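You operate a simulated robot arm through the tools that you are given. There is no shell and no other tool. Be economical: measure what you need, move in short steps, check, and stop when the job is done.

You are at the controls of a simulated robot arm. One attempt, no reset.

## Task
Clamp the dusty green sheet in the width jig, wipe it and lay it on the light panel.
Fine: close the jig slide on it first; wipe with the teal pad till no dust shows; pad back in its place, slide open again, no sheet marked. Set down upright: teal pad. What is to be rubbed or washed off counts as gone when no trace of it is left.

Only the result counts: the job must be done as asked and must still hold three seconds after the hand-in. Knocking over, shifting, dropping, spilling or breaking anything else fails it. Flat cloth is picked up by pressing the open fingertips on it (5 to 10 N) and closing them slowly along it; thin cloth reads only 2 to 8 mm in the jaws.

## Robot
A 6-joint arm with a two-finger parallel gripper, fixed in place. Base frame: the origin is at the foot of the arm, x ahead of it, y to its left, z up; the work surface is at about z = 0.88. Lengths are in m, angles in degrees, forces in N, time in s.
With the tool pointing down near the work surface it reaches from about 0.24 to 0.64 m from the base axis. Its first joint turns from -66.0 to 66.0 degrees. Payload 2.7 kg.
Tool frame: the origin (TCP) lies between the finger pads and is the grasp point; the fingertips stand 0.023 m ahead of it; z points along the fingers, y is the line along which they close. The gripper opens to 0.094 m. The fingers are 0.038 m wide and 0.01 m thick; the gripper's body (0.054 by 0.096 m) begins 0.039 m behind the TCP.
Orientation is that of the tool frame in the base frame, as a unit quaternion [x, y, z, w]. With the fingers straight down and closing along the base's y, the tool's x points along the base's -x, its y along +y and its z along -z.

## Interface
- The arm moves only by the tool servo_tool. Its argument "plan" is a list of rows, each an object of numbers (a shift or turn left out is 0, a gripper value left out holds the last): "dx", "dy", "dz": the shift along the tool's x, y, z in cm; "rx", "ry", "rz": the turn, a rotation vector about the tool's x, y, z in degrees; "fingers": the finger opening in cm, from 0 to 9.4. In form: [{"dx": .., "dy": .., "dz": .., "rx": .., "ry": .., "rz": .., "fingers": ..}, ...]. A call has 1 to 20 rows; each row shifts and turns the commanded pose from where the row before left it, along the tool's axes as they then stand. A row lasts 0.2 s, in which the tool goes at most 0.05 m and 8.6 degrees; a call with a longer step from one row to the next is refused whole, and so is a gripper value outside its range. A pose out of reach is approached as far as the arm can. The call stops where the force on the tool passes 90 N (or 10 N more than at its start, if that is more) or the arm is blocked; 0.2 s more then pass. Each finger travels about 0.045 m/s and halts on what it meets, pressing with about 32 N; the grip force reading is that of the motor and also rises with nothing between the fingers. The clock runs only during rows and for 0.2 s after the last one: add rows that do not move to give the fingers time. The reply holds the time, the measured pose of the TCP, the force on the tool along the base axes, the opening and the grip force, in the units named above and with some noise, with the torque about the TCP (base axes, N m) and any sound that the robot's microphone picked up.
- Cameras (640 x 400 px; columns grow to the right, rows downward): "scene" is fixed at [0.0992, -0.4331, 1.4111]; the picture's right is [0.74, -0.67, 0.00], its down [-0.40, -0.44, -0.80] and it looks along [0.54, 0.59, -0.59] (base axes); focal length 307 px, centre (320, 200). "wrist" rides on the gripper at [0.086, 0.016, -0.074] in the tool frame; the picture's right is [-0.18, 0.98, 0.00], its down [-0.58, -0.11, -0.81] and it looks along [-0.79, -0.15, 0.59] (tool axes); focal length 243 px, centre (320, 200). There is no depth. A picture from a camera that has moved, and an enlarged one, comes with that camera's place and axes in the base frame and with its lens. The place of the scene camera against the robot may be out by one fixed shift of up to 0.025 m in any direction.
- snapshot(camera): a new picture of that camera. It takes no simulated time.
- enlarge(camera, box): a new picture of the part [left, top, right, bottom] of that camera's present view, enlarged. It takes no simulated time.
- finish_job(): hands the job in; it is judged then, once.

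Go step by step. Nothing tells you positions but the pictures and the camera data: compare them with the known pose of the tool, close in by small moves and look again before you grip or let go. The budget is 120 turns and 64 pictures, counting those below and the enlarged ones. Unless the task says otherwise, let go and move clear before handing in, and close with one line.

The tools are called after "Request:" as name(argument=value, ...) on one line, values as JSON. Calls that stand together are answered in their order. servo_tool: Moves the arm, as the interface text tells. Its arguments: {"type":"object","properties":{"plan":{"type":"array","items":{"type":"object","properties":{"dx":{"type":"number"},"dy":{"type":"number"},"dz":{"type":"number"},"rx":{"type":"number"},"ry":{"type":"number"},"rz":{"type":"number"},"fingers":{"type":"number"}}}}},"required":["plan"]} The other tools are called the same way: snapshot (camera) takes a picture; enlarge (camera, box) takes an enlarged picture of a part of a camera's view; finish_job () hands the job in.

At the start:

```text
t: 0.0
eef_pos: [0.3827, -0.1185, 1.2204]
ee_rot: [0.0, 1.0, 0.0, 0.0]
wrist_force: [0.5, -0.2, -0.1]
wrist_torque: [-0.03, 0.01, 0.0]
gripper_width: 0.094
grasp_force: 0.0
```

scene: 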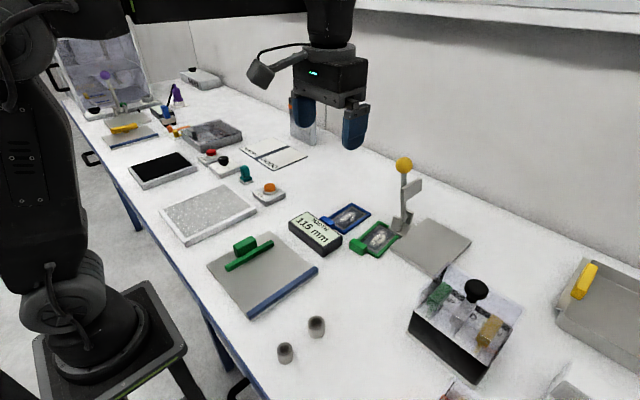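
wrist: 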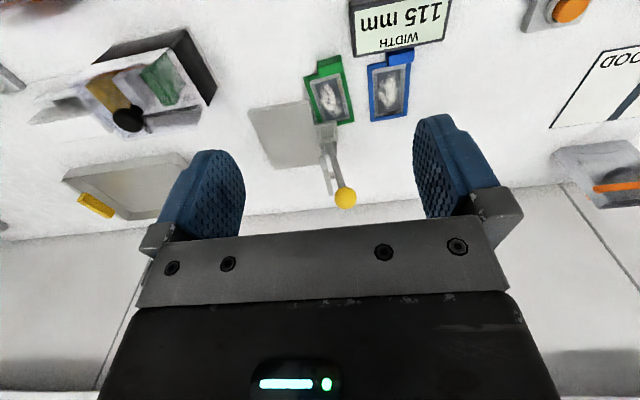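

I see a bench with many items: a green and a blue sheet (framed), a jig with a green slide, a display "WIDTH 115 mm", a light panel and pads. I'll enlarge the views to identify them.

Request:
enlarge(camera="scene", box=[200, 140, 480, 315])

Request:
enlarge(camera="scene", box=[60, 60, 320, 222])

Request:
enlarge(camera="scene", box=[380, 225, 640, 400])

```text
2.29 times, centred on (340, 228) of scene
camera zoom: at [0.0992, -0.4331, 1.4111], right [0.74, -0.67, 0.0], down [-0.4, -0.44, -0.8], along [0.54, 0.59, -0.59], focal length 701 px, centre (274, 137)
```

zoom: 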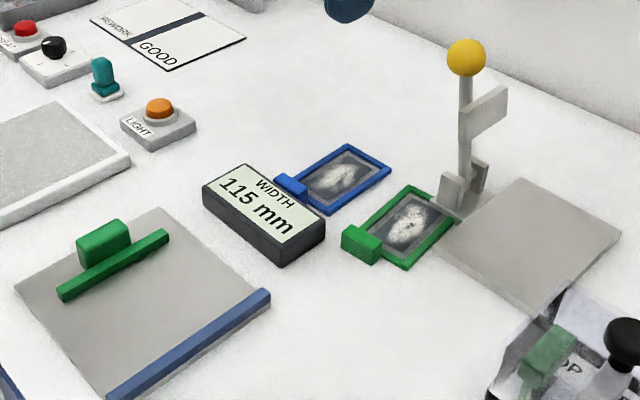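

```text
2.46 times, centred on (190, 141) of scene
camera zoom: at [0.0992, -0.4331, 1.4111], right [0.74, -0.67, 0.0], down [-0.4, -0.44, -0.8], along [0.54, 0.59, -0.59], focal length 755 px, centre (640, 345)
```

zoom: 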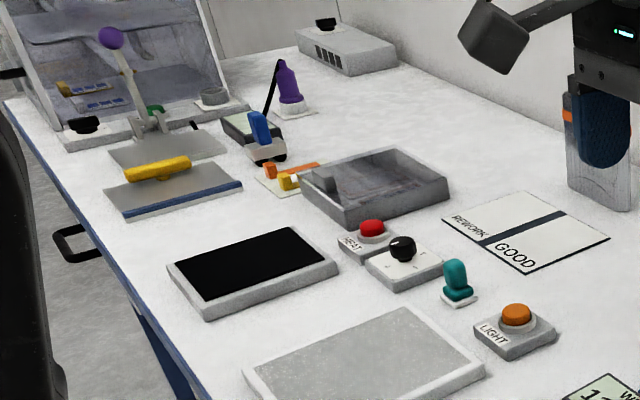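

```text
2.29 times, centred on (510, 312) of scene
camera zoom: at [0.0992, -0.4331, 1.4111], right [0.74, -0.67, 0.0], down [-0.4, -0.44, -0.8], along [0.54, 0.59, -0.59], focal length 701 px, centre (-114, -57)
```

zoom: 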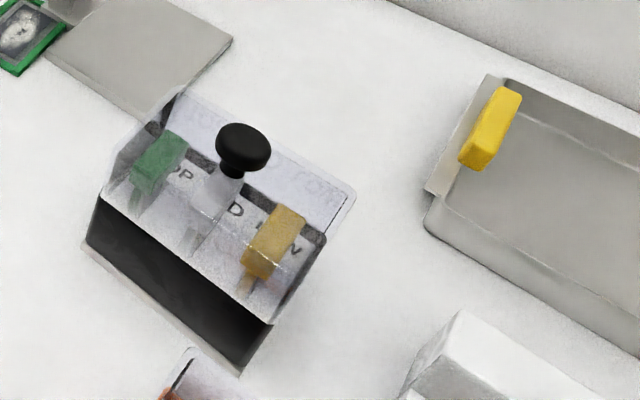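

The jig (blue fence at y≈-0.065, green slide at y≈+0.065, both along x) lies around (0.30, 0). The dusty green sheet is near (0.58,-0.115) with its tab facing the robot, the light panel near (0.31,0.26), and the teal pad near (0.49,0.35). I'll lower the arm for a closer look at the sheet.

Request:
servo_tool(plan=[{"dz": 4, "dx": -0.5}, {"dz": 4, "dx": -0.5}, {"dz": 4, "dx": -0.5}, {"dz": 4, "dx": -0.5}, {}])

Request:
snapshot(camera="wrist")

Request:
snapshot(camera="scene")

```text
t: 1.2
eef_pos: [0.4048, -0.1192, 1.0611]
ee_rot: [0.0, 1.0, -0.001, 0.0]
wrist_force: [0.3, 0.5, 0.1]
wrist_torque: [0.02, 0.04, 0.02]
gripper_width: 0.0939
grasp_force: 0.1
```

```text
58 pictures are left
camera wrist: at [0.3196, -0.1036, 1.1354], right [0.18, 0.98, 0.0], down [0.58, -0.11, 0.81], along [0.79, -0.15, -0.59], focal length 243 px, centre (320, 200)
```

wrist: 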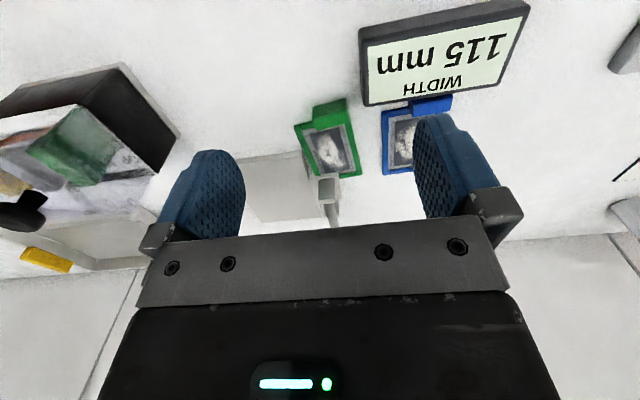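

```text
57 pictures are left
```

scene: 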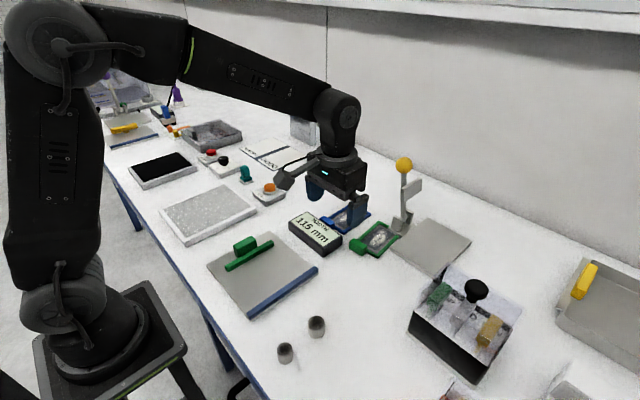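

The wrist view puts the green sheet's tab near (0.484,-0.132). I'll enlarge the view to see the shape of the tab and frame.

Request:
enlarge(camera="wrist", box=[240, 80, 460, 218])

```text
2.90 times, centred on (350, 149) of wrist
camera zoom: at [0.3196, -0.1036, 1.1354], right [0.18, 0.98, 0.0], down [0.58, -0.11, 0.81], along [0.79, -0.15, -0.59], focal length 703 px, centre (233, 348)
```

zoom: 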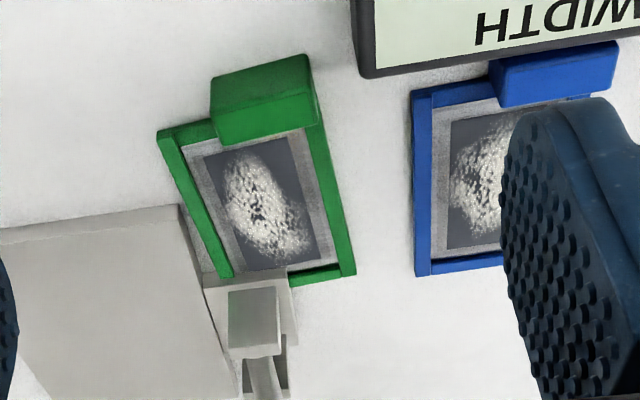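

The tab is a solid block on the near end of the sheet, which is yawed about 7°. Next I'll measure the jig from above with the wrist camera tilted down.

Request:
servo_tool(plan=[{"dz": -3}, {"dz": -3}, {"dz": -3}, {"dx": 2, "dy": 4}, {"dx": 2, "dy": 4}, {"dx": 2, "dy": 4}, {"ry": 8}, {"ry": 8}, {"ry": 8}, {"ry": 8}, {}])

Request:
snapshot(camera="wrist")

```text
t: 3.6
eef_pos: [0.3438, 0.0002, 1.1514]
ee_rot: [0.0, 0.961, -0.001, -0.277]
wrist_force: [0.0, 0.6, -0.2]
wrist_torque: [-0.01, 0.0, -0.01]
gripper_width: 0.0938
grasp_force: 0.1
```

```text
55 pictures are left
camera wrist: at [0.3107, 0.0149, 1.2606], right [0.16, 0.98, -0.1], down [0.92, -0.11, 0.37], along [0.36, -0.15, -0.92], focal length 243 px, centre (320, 200)
```

wrist: 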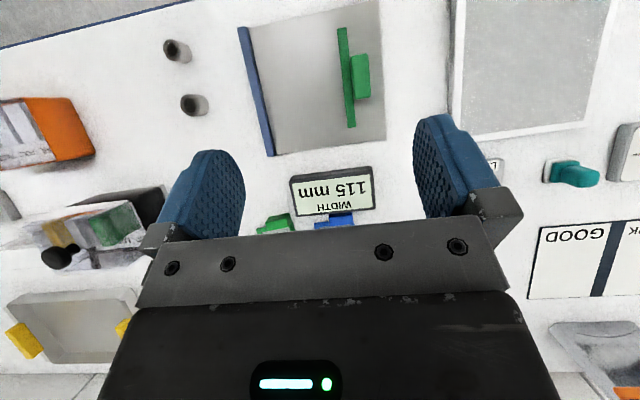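

The jig measures as fence inner face y≈-0.105, slide face y≈+0.013 (x 0.225–0.347), with the plate covering x 0.20–0.37. Next I'll look down on the sheet's tab from close up.

Request:
servo_tool(plan=[{"dx": -3.6, "dy": -3.25, "dz": 0.5}, {"dx": -3.6, "dy": -3.25, "dz": 0.5}, {"dx": -3.6, "dy": -3.25, "dz": 0.5}, {"dx": -3.6, "dy": -3.25, "dz": 0.5}, {}])

Request:
enlarge(camera="wrist", box=[200, 80, 440, 230])

```text
t: 4.8
eef_pos: [0.4548, -0.1253, 1.0609]
ee_rot: [0.001, 0.961, 0.001, -0.275]
wrist_force: [0.1, -0.5, -0.1]
wrist_torque: [-0.01, -0.03, -0.01]
gripper_width: 0.0938
grasp_force: 0.0
```

```text
2.67 times, centred on (320, 155) of wrist
camera zoom: at [0.4235, -0.112, 1.1708], right [0.16, 0.98, -0.1], down [0.92, -0.11, 0.38], along [0.36, -0.15, -0.92], focal length 647 px, centre (320, 320)
```

zoom: 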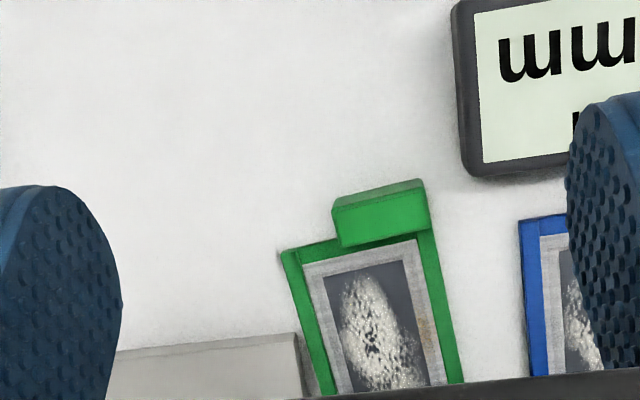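

The tab is about 38 mm wide, 17 mm deep and 20 mm tall, centred near (0.487,-0.122) with a yaw of about 7°. The display's corner is close by, so I'll narrow the fingers, match the yaw, descend to z≈0.96 and check.

Request:
servo_tool(plan=[{"ry": -8.1, "fingers": 5.0}, {"ry": -8.1}, {"ry": -8.1}, {"ry": -8}, {"rz": -7}, {"dx": -1.5, "dz": 3}, {"dx": -1.4, "dz": 3}, {"dz": 3}, {}])

Request:
snapshot(camera="wrist")

Request:
enlarge(camera="scene", box=[280, 170, 460, 282])

```text
t: 6.8
eef_pos: [0.4825, -0.1241, 0.9672]
ee_rot: [-0.061, 0.998, -0.001, 0.003]
wrist_force: [0.0, 0.7, -0.2]
wrist_torque: [-0.02, 0.04, 0.02]
gripper_width: 0.0499
grasp_force: 0.0
```

```text
53 pictures are left
camera wrist: at [0.3957, -0.1192, 1.0425], right [0.06, 1.0, 0.0], down [0.59, -0.04, 0.81], along [0.81, -0.05, -0.59], focal length 243 px, centre (320, 200)
```

wrist: 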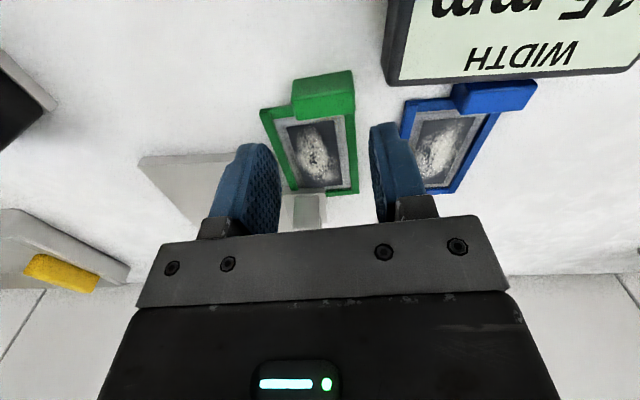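

```text
3.56 times, centred on (370, 226) of scene
camera zoom: at [0.0992, -0.4331, 1.4111], right [0.74, -0.67, 0.0], down [-0.4, -0.44, -0.8], along [0.54, 0.59, -0.59], focal length 1091 px, centre (142, 108)
```

zoom: 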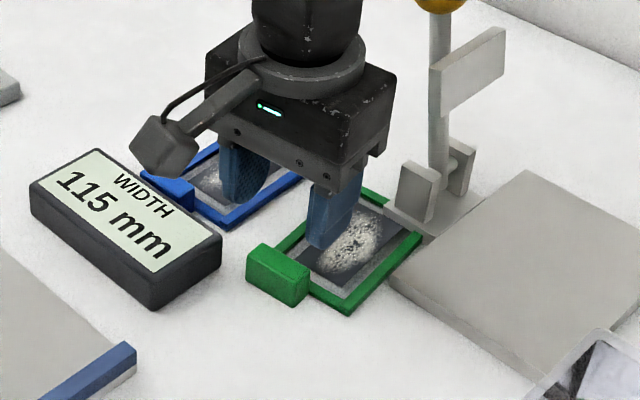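

The tab spans y -0.142 to -0.102 and the tool's yaw matches it. I'll centre on it with 4.7 cm opening, descend to just above it and check.

Request:
servo_tool(plan=[{"dx": -0.5, "dy": 0.15, "fingers": 4.7}, {"dz": 1.6}, {"dz": 1.6}, {}])

Request:
enlarge(camera="wrist", box=[200, 40, 440, 190])

Request:
enlarge(camera="scene", box=[300, 190, 428, 270])

```text
t: 7.8
eef_pos: [0.4886, -0.1236, 0.9341]
ee_rot: [-0.061, 0.998, 0.0, 0.003]
wrist_force: [-1.1, -0.3, -0.2]
wrist_torque: [-0.02, 0.02, -0.04]
gripper_width: 0.0472
grasp_force: 0.1
```

```text
2.67 times, centred on (320, 115) of wrist
camera zoom: at [0.4013, -0.1195, 1.0099], right [0.06, 1.0, 0.0], down [0.59, -0.04, 0.81], along [0.81, -0.05, -0.59], focal length 647 px, centre (320, 427)
```

zoom: 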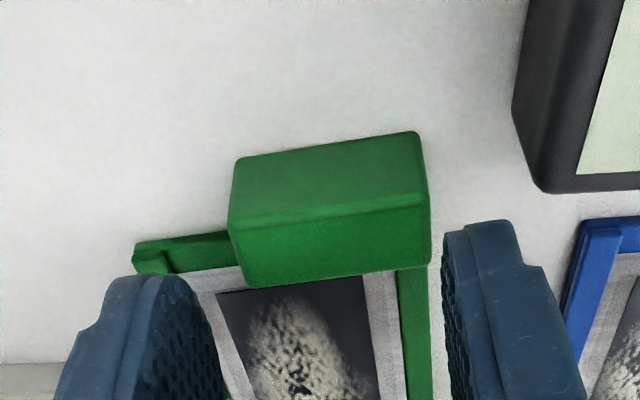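

```text
5.00 times, centred on (364, 230) of scene
camera zoom: at [0.0992, -0.4331, 1.4111], right [0.74, -0.67, 0.0], down [-0.4, -0.44, -0.8], along [0.54, 0.59, -0.59], focal length 1534 px, centre (100, 50)
```

zoom: 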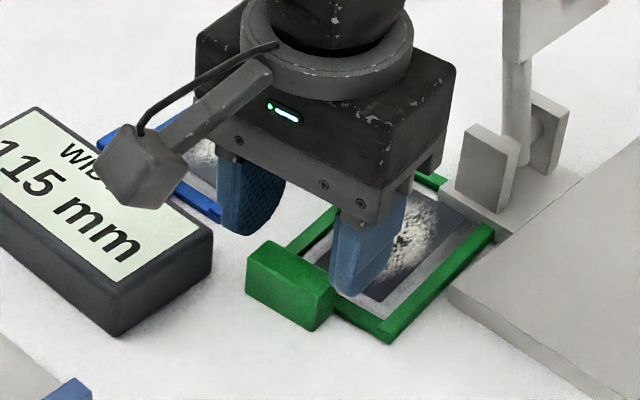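

The tab's y centre is -0.1218 and the rounded fingertips are centred on its depth. I'll shift slightly, descend beside the tab and close.

Request:
servo_tool(plan=[{"dy": 0.17}, {"dz": 1.0}, {"dz": 1.1}, {}])

Request:
enlarge(camera="wrist", box=[200, 40, 440, 190])

```text
t: 8.8
eef_pos: [0.4884, -0.1214, 0.9141]
ee_rot: [-0.061, 0.998, -0.001, 0.002]
wrist_force: [0.2, -0.7, 0.1]
wrist_torque: [0.03, -0.03, -0.05]
gripper_width: 0.0469
grasp_force: 0.0
```

```text
2.67 times, centred on (320, 115) of wrist
camera zoom: at [0.4011, -0.1173, 0.9887], right [0.06, 1.0, 0.0], down [0.59, -0.04, 0.81], along [0.81, -0.05, -0.59], focal length 647 px, centre (320, 427)
```

zoom: 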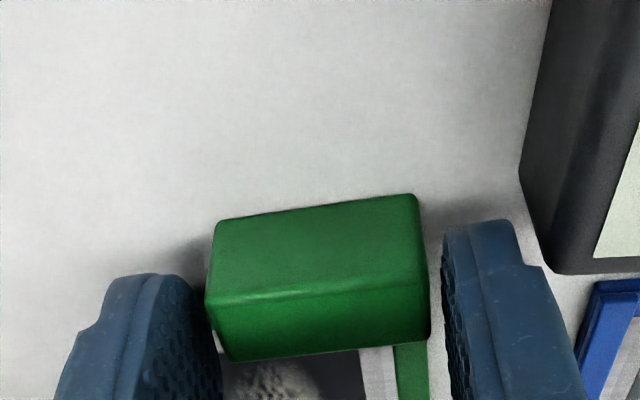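

The fingers straddle the tab, so I'll nudge left 1 mm, close, and lift a little.

Request:
servo_tool(plan=[{"dy": -0.1}, {"fingers": 4.3}, {"fingers": 4.1}, {"fingers": 3.9}, {"fingers": 3.6}, {"fingers": 3.4}, {}, {}])

```text
t: 10.6
eef_pos: [0.4898, -0.1229, 0.9135]
ee_rot: [-0.061, 0.998, -0.001, 0.003]
wrist_force: [-0.2, -0.1, 0.2]
wrist_torque: [0.0, -0.04, 0.01]
gripper_width: 0.0392
grasp_force: 32.3
```

Gripped at 39 mm. Lifting straight up and checking the hold.

Request:
servo_tool(plan=[{"dz": -1}, {"dz": -1.5}, {"dz": -2.5}, {"dz": -3}, {}])

Request:
snapshot(camera="scene")

Request:
snapshot(camera="wrist")

```text
t: 11.8
eef_pos: [0.4883, -0.123, 0.9948]
ee_rot: [-0.061, 0.998, -0.001, 0.002]
wrist_force: [0.2, -0.1, -0.8]
wrist_torque: [0.01, 0.04, -0.01]
gripper_width: 0.039
grasp_force: 32.1
```

```text
48 pictures are left
```

scene: 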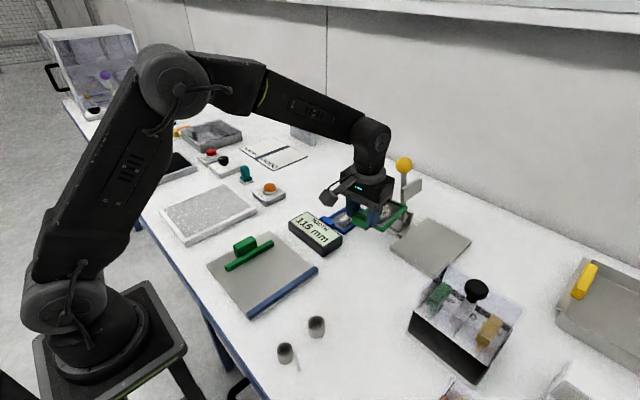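

```text
47 pictures are left
camera wrist: at [0.4017, -0.1184, 1.069], right [0.06, 1.0, 0.0], down [0.59, -0.04, 0.81], along [0.81, -0.05, -0.59], focal length 243 px, centre (320, 200)
```

wrist: 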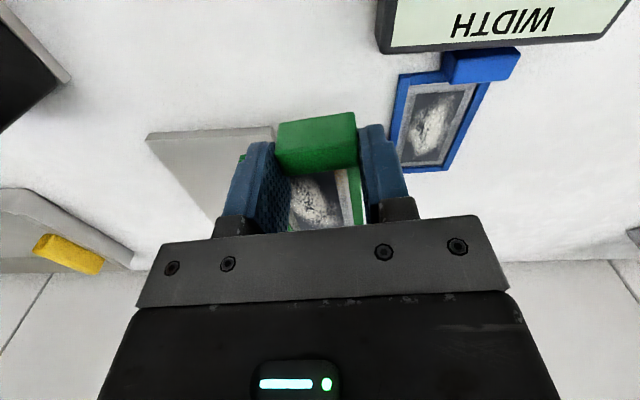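

The sheet is held level by its tab. I'll carry it over the jig (target TCP ≈ (0.247,-0.05)) with the yaw squared up, at a safe height.

Request:
servo_tool(plan=[{"dz": -2}, {"dz": -2}, {"rz": 3.5}, {"rz": 3.5}, {"dx": 4, "dy": 1.2}, {"dx": 4, "dy": 1.2}, {"dx": 4, "dy": 1.2}, {"dx": 4, "dy": 1.2}, {"dx": 4, "dy": 1.2}, {"dx": 4, "dy": 1.2}, {}])

Request:
snapshot(camera="scene")

```text
t: 14.2
eef_pos: [0.2467, -0.0509, 1.0312]
ee_rot: [0.001, 1.0, 0.0, 0.003]
wrist_force: [-0.2, -0.1, -0.6]
wrist_torque: [0.01, 0.04, -0.02]
gripper_width: 0.0391
grasp_force: 32.4
```

```text
46 pictures are left
```

scene: 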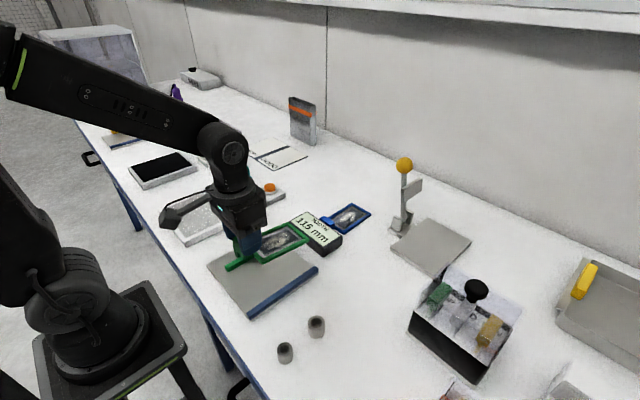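

Over the jig now. I'll lower it to about 2 cm above the plate and check alignment with both cameras.

Request:
servo_tool(plan=[{"dz": 3}, {"dz": 3}, {"dz": 2}, {}])

Request:
snapshot(camera="wrist")

Request:
enlarge(camera="scene", box=[170, 200, 346, 310])

```text
t: 15.2
eef_pos: [0.2484, -0.0513, 0.9531]
ee_rot: [0.0, 1.0, 0.0, 0.004]
wrist_force: [-0.9, 1.9, 2.1]
wrist_torque: [-0.1, -0.3, 0.07]
gripper_width: 0.0391
grasp_force: 32.2
```

```text
45 pictures are left
camera wrist: at [0.1626, -0.0367, 1.0274], right [0.18, 0.98, 0.0], down [0.58, -0.11, 0.81], along [0.8, -0.15, -0.59], focal length 243 px, centre (320, 200)
```

wrist: 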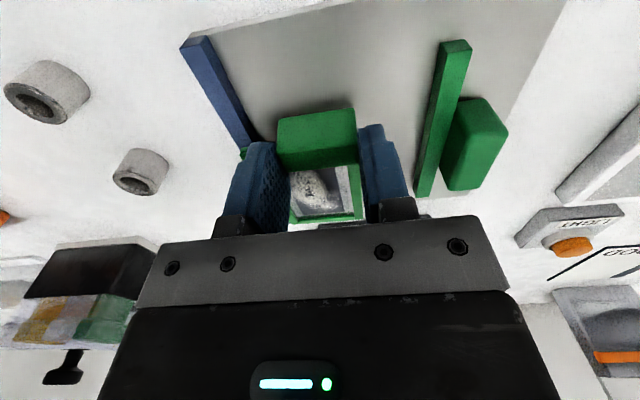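

```text
3.64 times, centred on (258, 255) of scene
camera zoom: at [0.0991, -0.4331, 1.4111], right [0.74, -0.67, 0.0], down [-0.4, -0.44, -0.8], along [0.54, 0.59, -0.59], focal length 1115 px, centre (546, 0)
```

zoom: 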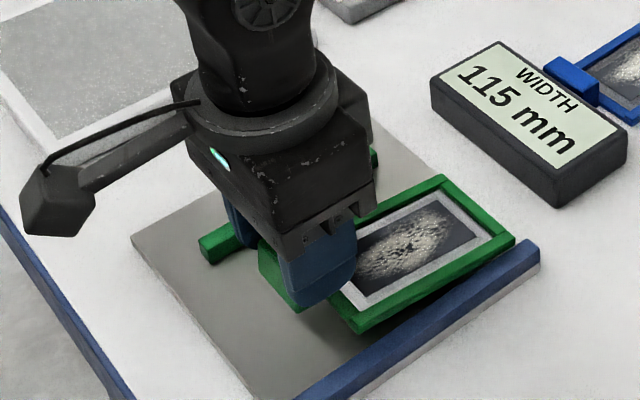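

There is slight force already, so the frame's left edge is probably brushing the fence top. I'll raise it, shift 1.3 cm towards the slide and recheck.

Request:
servo_tool(plan=[{"dz": -1.5}, {"dy": 1.3}, {"dz": 1}, {}])

Request:
enlarge(camera="scene", box=[170, 200, 346, 310])

Request:
enlarge(camera="wrist", box=[180, 20, 500, 220])

```text
t: 16.2
eef_pos: [0.2488, -0.038, 0.9578]
ee_rot: [0.0, 1.0, 0.0, 0.002]
wrist_force: [0.8, 0.9, -1.1]
wrist_torque: [0.02, 0.02, -0.01]
gripper_width: 0.0391
grasp_force: 31.9
```

```text
3.64 times, centred on (258, 255) of scene
camera zoom: at [0.0992, -0.4331, 1.4111], right [0.74, -0.67, 0.0], down [-0.4, -0.44, -0.8], along [0.54, 0.59, -0.59], focal length 1115 px, centre (546, 0)
```

zoom: 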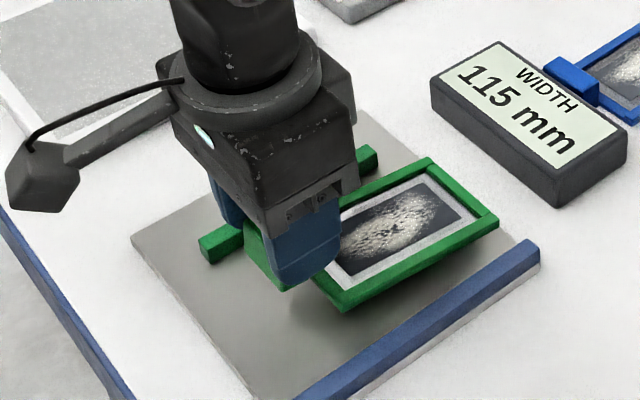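

```text
2.00 times, centred on (340, 120) of wrist
camera zoom: at [0.1629, -0.0227, 1.0317], right [0.18, 0.98, 0.0], down [0.58, -0.11, 0.81], along [0.8, -0.15, -0.59], focal length 485 px, centre (280, 360)
```

zoom: 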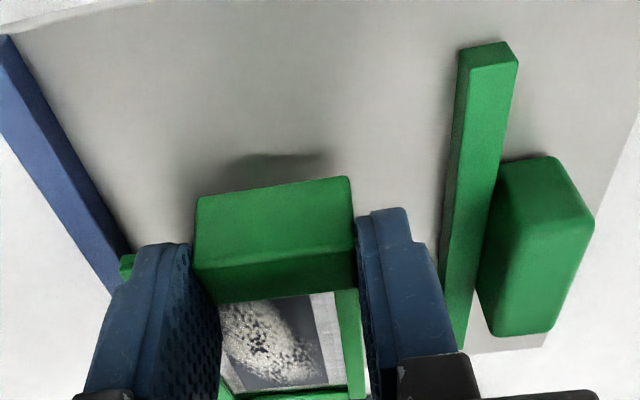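

The force is clear. The sheet seems to droop a few degrees at the far end, which setting it down will level out. I'll lower gently while watching the force.

Request:
servo_tool(plan=[{"dz": 0.8}, {"dz": 0.8}, {"dz": 0.4}, {}])

Request:
enlarge(camera="scene", box=[200, 220, 328, 300])

```text
t: 17.2
eef_pos: [0.2498, -0.0374, 0.9389]
ee_rot: [0.0, 1.0, 0.001, 0.005]
wrist_force: [0.0, 0.0, 8.8]
wrist_torque: [-0.01, -0.92, 0.08]
gripper_width: 0.0386
grasp_force: 32.2
```

```text
5.00 times, centred on (264, 260) of scene
camera zoom: at [0.0991, -0.4331, 1.4111], right [0.74, -0.67, 0.0], down [-0.4, -0.44, -0.8], along [0.54, 0.59, -0.59], focal length 1534 px, centre (600, -100)
```

zoom: 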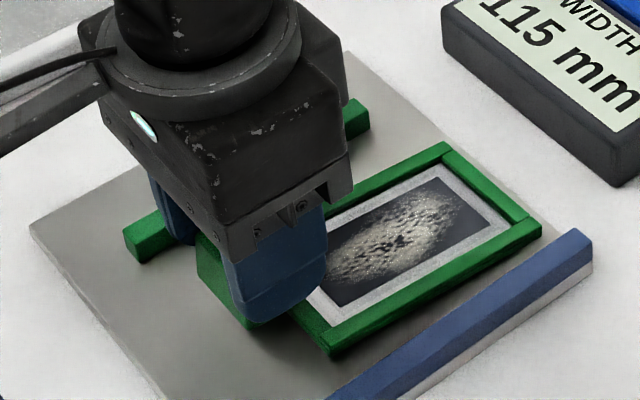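

The far end touches first (about 9 N with a 0.1 m lever), confirming the droop. I'll tilt the tool to level the sheet, then continue down.

Request:
servo_tool(plan=[{"ry": -3}, {"ry": -3}, {}])

Request:
servo_tool(plan=[{"dz": 0.4}, {"dz": 0.4}, {}])

```text
t: 18.0
eef_pos: [0.2517, -0.0363, 0.9388]
ee_rot: [0.001, 0.998, 0.0, 0.056]
wrist_force: [-0.7, 0.5, -1.0]
wrist_torque: [-0.03, 0.02, -0.02]
gripper_width: 0.0388
grasp_force: 32.1
```

```text
t: 18.8
eef_pos: [0.2528, -0.0387, 0.9298]
ee_rot: [0.0, 0.998, 0.001, 0.055]
wrist_force: [-0.2, -1.4, -0.5]
wrist_torque: [0.02, 0.06, 0.05]
gripper_width: 0.0391
grasp_force: 31.7
out of reach, approached as far as the arm can: row 2
```

Request:
servo_tool(plan=[{"dz": 0.3, "dx": -0.4}, {"dz": 0.3}, {}])

Request:
enlarge(camera="scene", box=[200, 220, 328, 300])

```text
t: 19.6
eef_pos: [0.2594, -0.0383, 0.9256]
ee_rot: [0.0, 0.998, -0.001, 0.057]
wrist_force: [-0.4, 1.2, 7.7]
wrist_torque: [0.02, -0.93, 0.07]
gripper_width: 0.0386
grasp_force: 32.6
```

```text
5.00 times, centred on (264, 260) of scene
camera zoom: at [0.0991, -0.4331, 1.4111], right [0.74, -0.67, 0.0], down [-0.4, -0.44, -0.8], along [0.54, 0.59, -0.59], focal length 1534 px, centre (600, -100)
```

zoom: 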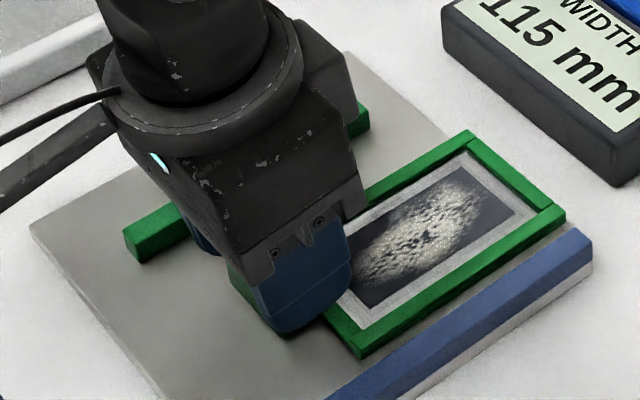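

Request:
servo_tool(plan=[{"ry": -2.5}, {}])

Request:
servo_tool(plan=[{"dz": 0.3}, {}])

```text
t: 20.2
eef_pos: [0.2609, -0.0398, 0.9254]
ee_rot: [0.0, 0.997, 0.001, 0.075]
wrist_force: [0.1, 1.0, 0.0]
wrist_torque: [0.03, 0.03, 0.02]
gripper_width: 0.039
grasp_force: 32.4
out of reach, approached as far as the arm can: row 1
```

```text
t: 20.8
eef_pos: [0.2633, -0.0404, 0.9247]
ee_rot: [0.0, 0.997, -0.001, 0.076]
wrist_force: [-4.4, 1.2, 13.5]
wrist_torque: [0.03, 0.3, -0.03]
gripper_width: 0.039
grasp_force: 31.7
```

Both ends now bear on the plate (13 N with little torque). I'll release a little pressure, open, and rise.

Request:
servo_tool(plan=[{"dz": -0.15}, {"fingers": 4.5}, {"fingers": 5.4}, {}, {"dz": -2}, {"dz": -3}, {"dz": -3}, {"dz": -3}, {}])

Request:
enlarge(camera="scene", box=[200, 220, 328, 300])

Request:
snapshot(camera="wrist")

```text
t: 22.8
eef_pos: [0.2453, -0.0379, 1.0323]
ee_rot: [0.0, 0.997, 0.0, 0.076]
wrist_force: [0.3, -0.8, 0.1]
wrist_torque: [-0.03, 0.0, 0.02]
gripper_width: 0.0541
grasp_force: 0.1
```

```text
5.00 times, centred on (264, 260) of scene
camera zoom: at [0.0991, -0.4331, 1.4111], right [0.74, -0.67, 0.0], down [-0.4, -0.44, -0.8], along [0.54, 0.59, -0.59], focal length 1534 px, centre (600, -100)
```

zoom: 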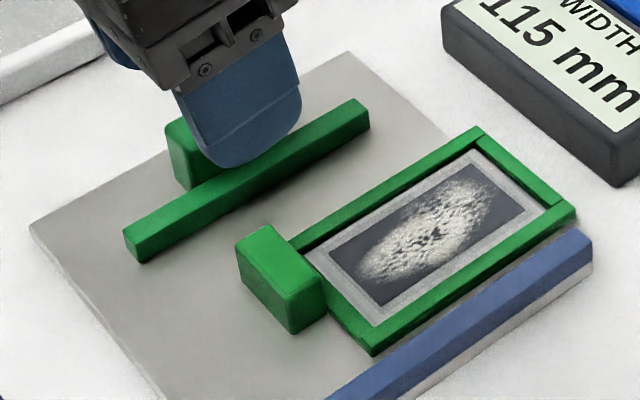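

```text
38 pictures are left
camera wrist: at [0.1494, -0.0233, 1.0937], right [0.18, 0.98, 0.03], down [0.45, -0.11, 0.89], along [0.87, -0.15, -0.46], focal length 243 px, centre (320, 200)
```

wrist: 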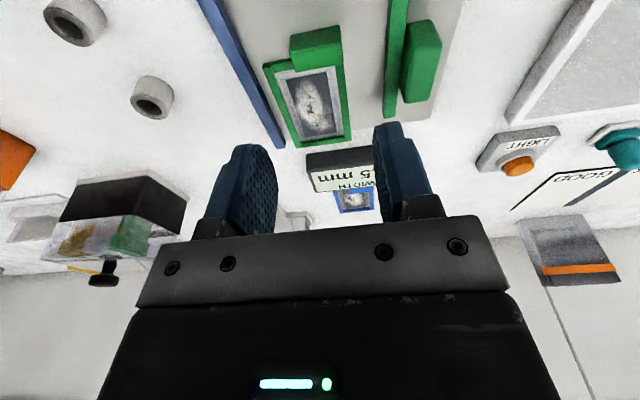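

The sheet lies flat and parallel to the fence with its tab towards me. Next I'll level the tool and look at the slide handle close up.

Request:
servo_tool(plan=[{"ry": 4.3, "fingers": 6}, {"ry": 4.4}, {"dy": 4, "dx": -0.8}, {"dy": 4}, {"dz": 1.5}, {"dz": 1.5}, {}])

Request:
enlarge(camera="wrist", box=[180, 20, 500, 220])

Request:
enlarge(camera="scene", box=[200, 210, 328, 290])

```text
t: 24.4
eef_pos: [0.2514, 0.042, 1.003]
ee_rot: [0.001, 1.0, 0.0, 0.0]
wrist_force: [-0.4, 0.3, -0.3]
wrist_torque: [0.02, 0.01, 0.01]
gripper_width: 0.0597
grasp_force: 0.0
```

```text
2.00 times, centred on (340, 120) of wrist
camera zoom: at [0.1654, 0.0562, 1.0779], right [0.18, 0.98, 0.0], down [0.58, -0.11, 0.81], along [0.79, -0.15, -0.59], focal length 485 px, centre (280, 360)
```

zoom: 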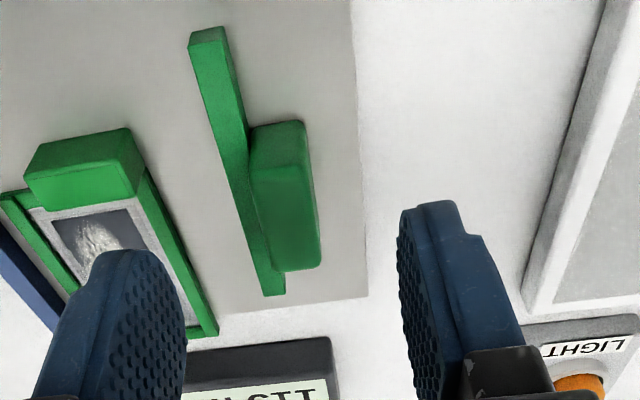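

```text
5.00 times, centred on (264, 250) of scene
camera zoom: at [0.0992, -0.4331, 1.4111], right [0.74, -0.67, 0.0], down [-0.4, -0.44, -0.8], along [0.54, 0.59, -0.59], focal length 1534 px, centre (600, -50)
```

zoom: 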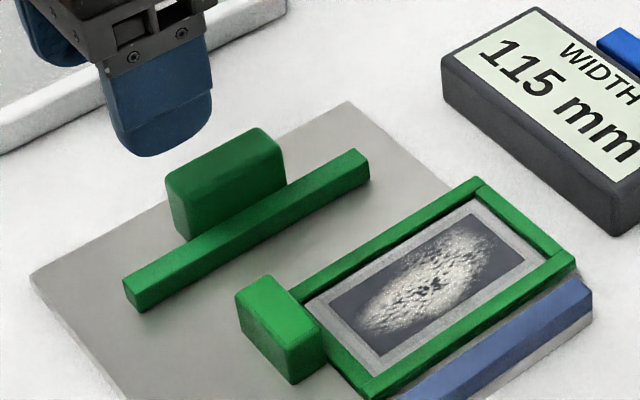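

The handle is a block behind the bar that rises about 25 mm above it, at about (0.273,0.039). I'll move over it and check before straddling it.

Request:
servo_tool(plan=[{"dx": -2.3, "dy": -0.3, "fingers": 4.4}, {"dz": 1.9}, {"dz": 1.9}, {}])

Request:
enlarge(camera="wrist", box=[200, 40, 440, 190])

Request:
enlarge(camera="scene", box=[200, 210, 328, 290])

```text
t: 25.4
eef_pos: [0.2739, 0.0373, 0.9668]
ee_rot: [0.0, 1.0, 0.0, 0.001]
wrist_force: [0.3, -0.3, -0.5]
wrist_torque: [-0.01, 0.01, 0.0]
gripper_width: 0.0438
grasp_force: 0.1
```

```text
2.67 times, centred on (320, 115) of wrist
camera zoom: at [0.1892, 0.0519, 1.0419], right [0.18, 0.98, 0.0], down [0.58, -0.11, 0.81], along [0.79, -0.15, -0.59], focal length 647 px, centre (320, 427)
```

zoom: 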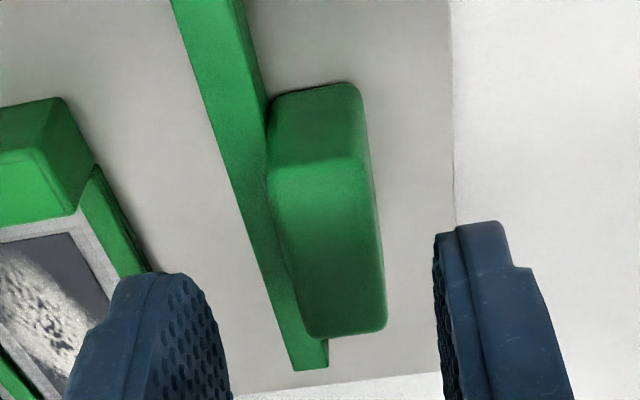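

```text
5.00 times, centred on (264, 250) of scene
camera zoom: at [0.0992, -0.4331, 1.4111], right [0.74, -0.67, 0.0], down [-0.4, -0.44, -0.8], along [0.54, 0.59, -0.59], focal length 1534 px, centre (600, -50)
```

zoom: 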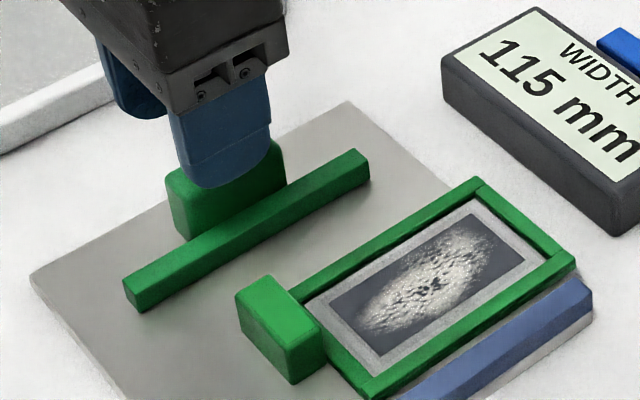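

Handle is centred at y≈0.038 between the fingers with about 1 cm clearance per side. I'll descend 2.5 cm and close on it.

Request:
servo_tool(plan=[{"dz": 1.2}, {"dz": 1.3}, {"fingers": 3.5}, {"fingers": 2.8}, {"fingers": 2.3}, {"fingers": 1.8}, {"fingers": 1.3}, {}])

Request:
enlarge(camera="scene", box=[200, 210, 328, 290])

```text
t: 27.2
eef_pos: [0.275, 0.0366, 0.9413]
ee_rot: [0.0, 1.0, 0.0, 0.002]
wrist_force: [1.3, -0.2, -3.6]
wrist_torque: [0.0, -0.17, 0.02]
gripper_width: 0.0215
grasp_force: 45.3
```

```text
5.00 times, centred on (264, 250) of scene
camera zoom: at [0.0992, -0.4331, 1.4111], right [0.74, -0.67, 0.0], down [-0.4, -0.44, -0.8], along [0.54, 0.59, -0.59], focal length 1534 px, centre (600, -50)
```

zoom: 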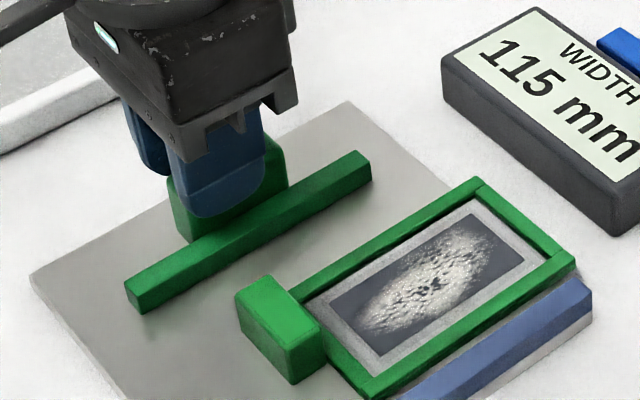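

The handle is gripped at 21 mm. I'll slide the bar toward the fence in short steps and watch the force.

Request:
servo_tool(plan=[{"dy": -0.6}, {"dy": -0.6}, {"dy": -0.6}, {"dy": -0.6}, {}])

Request:
enlarge(camera="scene", box=[200, 200, 360, 300])

```text
t: 28.4
eef_pos: [0.2753, 0.012, 0.9392]
ee_rot: [0.0, 1.0, 0.0, 0.002]
wrist_force: [-8.2, 0.1, 27.7]
wrist_torque: [-0.04, 0.83, 0.0]
gripper_width: 0.0212
grasp_force: 44.7
```

```text
4.00 times, centred on (280, 250) of scene
camera zoom: at [0.0987, -0.4332, 1.4111], right [0.74, -0.67, 0.0], down [-0.4, -0.44, -0.8], along [0.54, 0.59, -0.59], focal length 1227 px, centre (480, 0)
```

zoom: 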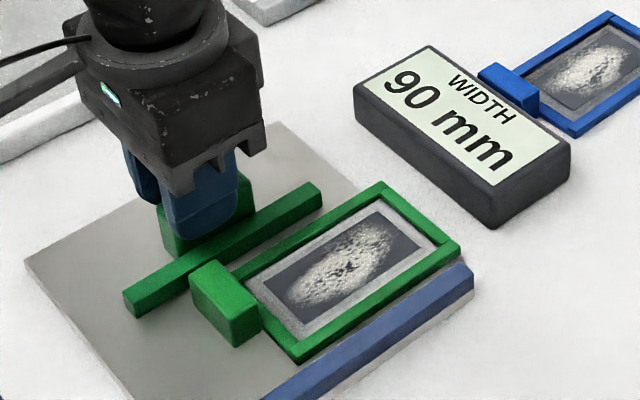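

Width now reads 90 mm. I'm pressing down a bit, so I'll ease up while continuing the slide.

Request:
servo_tool(plan=[{"dz": -0.15}, {"dy": -0.4}, {"dy": -0.4}, {}])

Request:
servo_tool(plan=[{"dy": -0.4}, {"dy": -0.3}, {}])

Request:
enlarge(camera="scene", box=[200, 200, 360, 300])

```text
t: 29.4
eef_pos: [0.2756, 0.0057, 0.9417]
ee_rot: [0.0, 1.0, -0.001, 0.0]
wrist_force: [5.1, 0.6, -33.5]
wrist_torque: [0.04, -0.04, 0.07]
gripper_width: 0.0214
grasp_force: 45.0
```

```text
t: 30.2
eef_pos: [0.2751, -0.0025, 0.9417]
ee_rot: [0.0, 1.0, 0.0, 0.0]
wrist_force: [-8.5, 0.5, -3.4]
wrist_torque: [0.01, 1.49, -0.04]
gripper_width: 0.0214
grasp_force: 44.8
```

```text
4.00 times, centred on (280, 250) of scene
camera zoom: at [0.099, -0.4331, 1.4111], right [0.74, -0.67, 0.0], down [-0.4, -0.44, -0.8], along [0.54, 0.59, -0.59], focal length 1227 px, centre (480, 0)
```

zoom: 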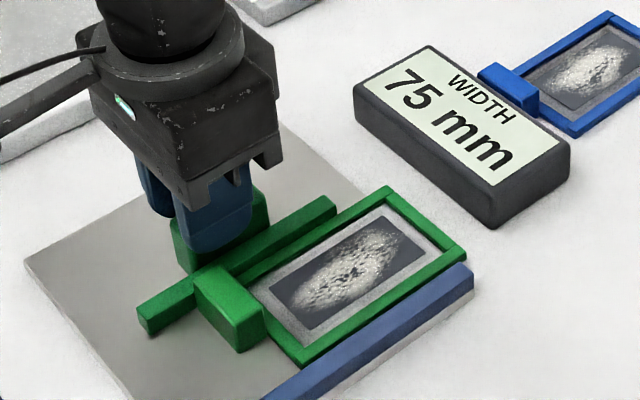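

75 mm now, and the sheet is nearly against the fence. I'll take 2 mm steps and watch the y force.

Request:
servo_tool(plan=[{"dy": -0.2}, {}])

Request:
servo_tool(plan=[{"dy": -0.2}, {}])

Request:
servo_tool(plan=[{"dy": -0.15}, {}])

Request:
enlarge(camera="scene", box=[200, 200, 360, 300])

```text
t: 30.8
eef_pos: [0.2749, -0.0033, 0.9417]
ee_rot: [0.0, 1.0, 0.0, 0.0]
wrist_force: [-13.7, 0.7, 2.0]
wrist_torque: [-0.01, 0.9, 0.12]
gripper_width: 0.0214
grasp_force: 44.6
```

```text
t: 31.4
eef_pos: [0.2761, -0.0052, 0.9412]
ee_rot: [-0.001, 1.0, 0.0, 0.0]
wrist_force: [-11.2, -0.2, -7.7]
wrist_torque: [0.02, 0.81, 0.1]
gripper_width: 0.0212
grasp_force: 44.5
```

```text
t: 32.0
eef_pos: [0.2744, -0.0069, 0.9412]
ee_rot: [0.001, 1.0, 0.0, 0.0]
wrist_force: [-9.8, -0.2, -23.6]
wrist_torque: [0.05, -0.5, 0.08]
gripper_width: 0.0215
grasp_force: 45.5
```

```text
4.00 times, centred on (280, 250) of scene
camera zoom: at [0.0991, -0.4331, 1.4111], right [0.74, -0.67, 0.0], down [-0.4, -0.44, -0.8], along [0.54, 0.59, -0.59], focal length 1227 px, centre (480, 0)
```

zoom: 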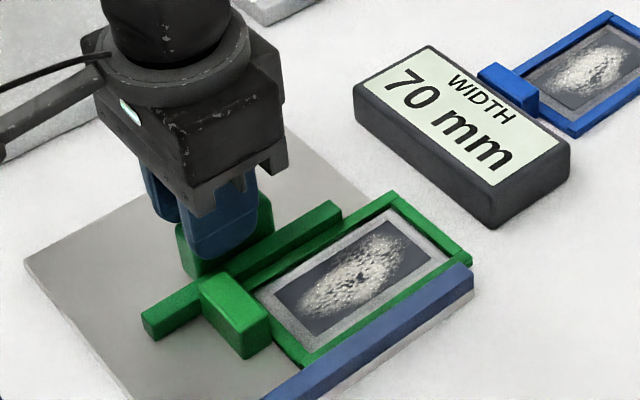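

70 mm with no y resistance yet. Continuing in 1 mm steps.

Request:
servo_tool(plan=[{"dy": -0.1}, {}])

Request:
servo_tool(plan=[{"dy": -0.1}, {}])

Request:
servo_tool(plan=[{"dy": -0.1}, {}])

```text
t: 32.6
eef_pos: [0.2758, -0.0072, 0.9412]
ee_rot: [0.0, 1.0, 0.0, 0.0]
wrist_force: [-12.0, 24.8, -23.5]
wrist_torque: [0.51, -0.2, 0.12]
gripper_width: 0.0213
grasp_force: 44.7
```

```text
t: 33.2
eef_pos: [0.277, -0.008, 0.9424]
ee_rot: [0.001, 1.0, 0.0, -0.001]
wrist_force: [-8.9, 42.7, -26.2]
wrist_torque: [0.7, 0.74, 0.51]
gripper_width: 0.0212
grasp_force: 45.4
```

```text
t: 33.8
eef_pos: [0.276, -0.0077, 0.943]
ee_rot: [0.0, 1.0, 0.001, -0.001]
wrist_force: [-11.6, 50.3, -20.9]
wrist_torque: [0.88, 0.81, 0.74]
gripper_width: 0.0212
grasp_force: 45.5
```

Clamped: the y force rose to 50 N. I'll ease the command back 1.5 mm and check the state before letting go.

Request:
servo_tool(plan=[{"dy": 0.15}, {}])

Request:
enlarge(camera="scene", box=[200, 200, 360, 300])

```text
t: 34.4
eef_pos: [0.2749, -0.0063, 0.941]
ee_rot: [0.002, 1.0, 0.0, 0.001]
wrist_force: [-4.3, 35.1, -31.8]
wrist_torque: [0.58, 0.59, 0.44]
gripper_width: 0.0215
grasp_force: 45.0
```

```text
4.00 times, centred on (280, 250) of scene
camera zoom: at [0.0993, -0.4322, 1.4114], right [0.74, -0.67, 0.0], down [-0.4, -0.44, -0.8], along [0.54, 0.59, -0.6], focal length 1227 px, centre (480, 0)
```

zoom: 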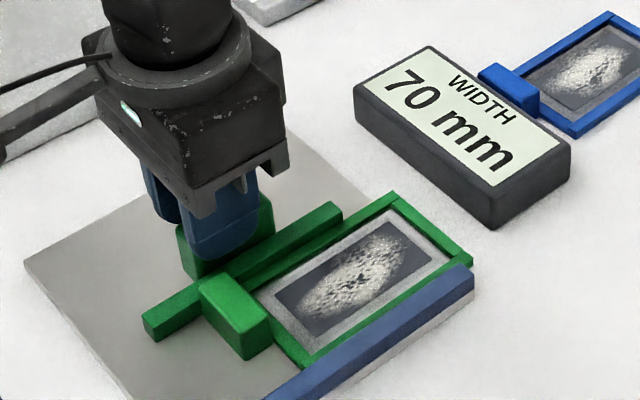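

70 mm, clamped on the sheet's edges. I'll ease the remaining forces, release the handle and rise.

Request:
servo_tool(plan=[{"dy": 0.15, "dz": 0.1}, {"fingers": 2.6}, {"fingers": 3.4}, {"fingers": 4.2}, {}, {"dz": -2.5}, {"dz": -4}, {"dz": -4}, {}])

Request:
enlarge(camera="scene", box=[200, 200, 360, 300])

```text
t: 36.4
eef_pos: [0.2779, -0.0066, 1.0455]
ee_rot: [0.0, 1.0, 0.0, 0.001]
wrist_force: [-0.1, 0.5, 0.5]
wrist_torque: [0.0, 0.01, -0.01]
gripper_width: 0.0421
grasp_force: 0.1
```

```text
4.00 times, centred on (280, 250) of scene
camera zoom: at [0.0991, -0.4331, 1.4111], right [0.74, -0.67, 0.0], down [-0.4, -0.44, -0.8], along [0.54, 0.59, -0.59], focal length 1227 px, centre (480, 0)
```

zoom: 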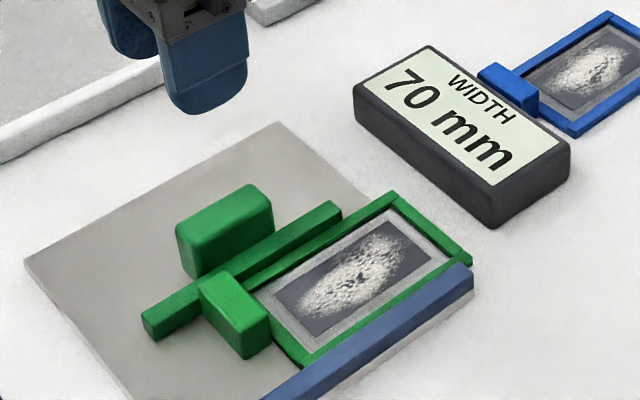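

The sheet is clamped at 70 mm. Next I'll head to the teal pad for a closer look.

Request:
servo_tool(plan=[{"dx": -1.6, "dy": 4.2, "dz": -0.5}, {"dx": -1.6, "dy": 4.2, "dz": -0.5}, {"dx": -1.6, "dy": 4.2}, {"dx": -1.6, "dy": 4.2}, {"dx": -1.6, "dy": 4.2}, {"dx": -1.6, "dy": 4.2}, {"dx": -1.6, "dy": 4.2}, {}])

Request:
snapshot(camera="wrist")

Request:
enlarge(camera="scene", box=[200, 140, 328, 220])

```text
t: 38.2
eef_pos: [0.3896, 0.2896, 1.0548]
ee_rot: [0.0, 1.0, 0.0, 0.0]
wrist_force: [-0.6, 0.9, 0.0]
wrist_torque: [0.03, 0.02, 0.0]
gripper_width: 0.0419
grasp_force: 0.0
```

```text
27 pictures are left
camera wrist: at [0.3033, 0.3043, 1.1312], right [0.18, 0.98, 0.0], down [0.58, -0.11, 0.81], along [0.79, -0.15, -0.59], focal length 243 px, centre (320, 200)
```

wrist: 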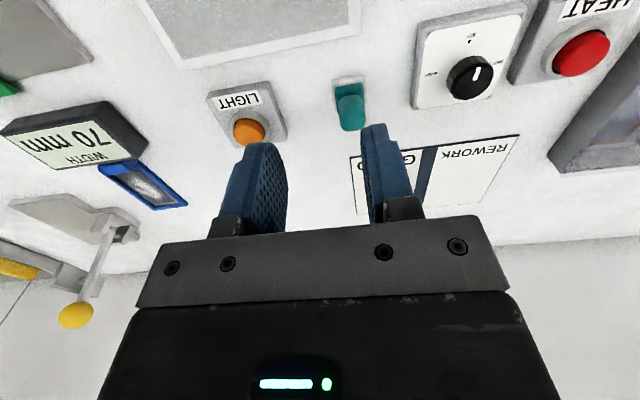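

```text
5.00 times, centred on (264, 180) of scene
camera zoom: at [0.0992, -0.4331, 1.4111], right [0.74, -0.67, 0.0], down [-0.4, -0.44, -0.8], along [0.54, 0.59, -0.59], focal length 1534 px, centre (600, 300)
```

zoom: 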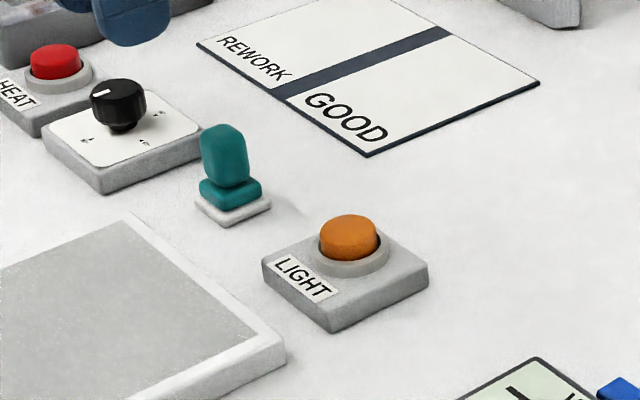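

The teal pad is an upright handle on a small white base at about (0.446,0.308), with its top near z 0.945. I'll move above it and look closer.

Request:
servo_tool(plan=[{"dx": -1.5, "dy": 1.7, "fingers": 5.0}, {"dx": -2}, {"dz": 2}, {"dz": 2}, {}])

Request:
enlarge(camera="wrist", box=[200, 40, 440, 190])

```text
t: 39.4
eef_pos: [0.4209, 0.306, 1.0148]
ee_rot: [0.0, 1.0, 0.0, 0.001]
wrist_force: [-0.3, 0.1, -0.1]
wrist_torque: [0.02, 0.0, 0.02]
gripper_width: 0.05
grasp_force: 0.0
```

```text
2.67 times, centred on (320, 115) of wrist
camera zoom: at [0.3361, 0.3197, 1.0899], right [0.18, 0.98, 0.0], down [0.58, -0.11, 0.81], along [0.79, -0.15, -0.59], focal length 647 px, centre (320, 427)
```

zoom: 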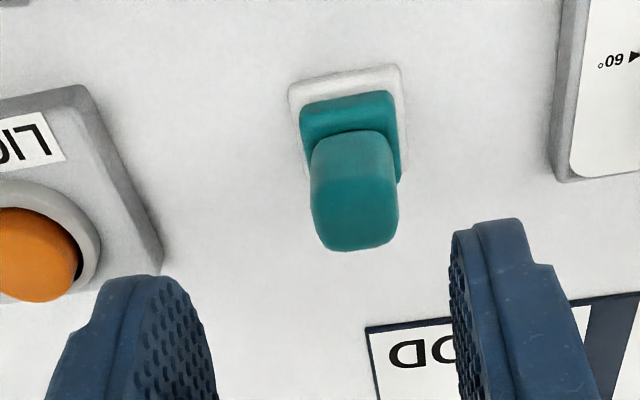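

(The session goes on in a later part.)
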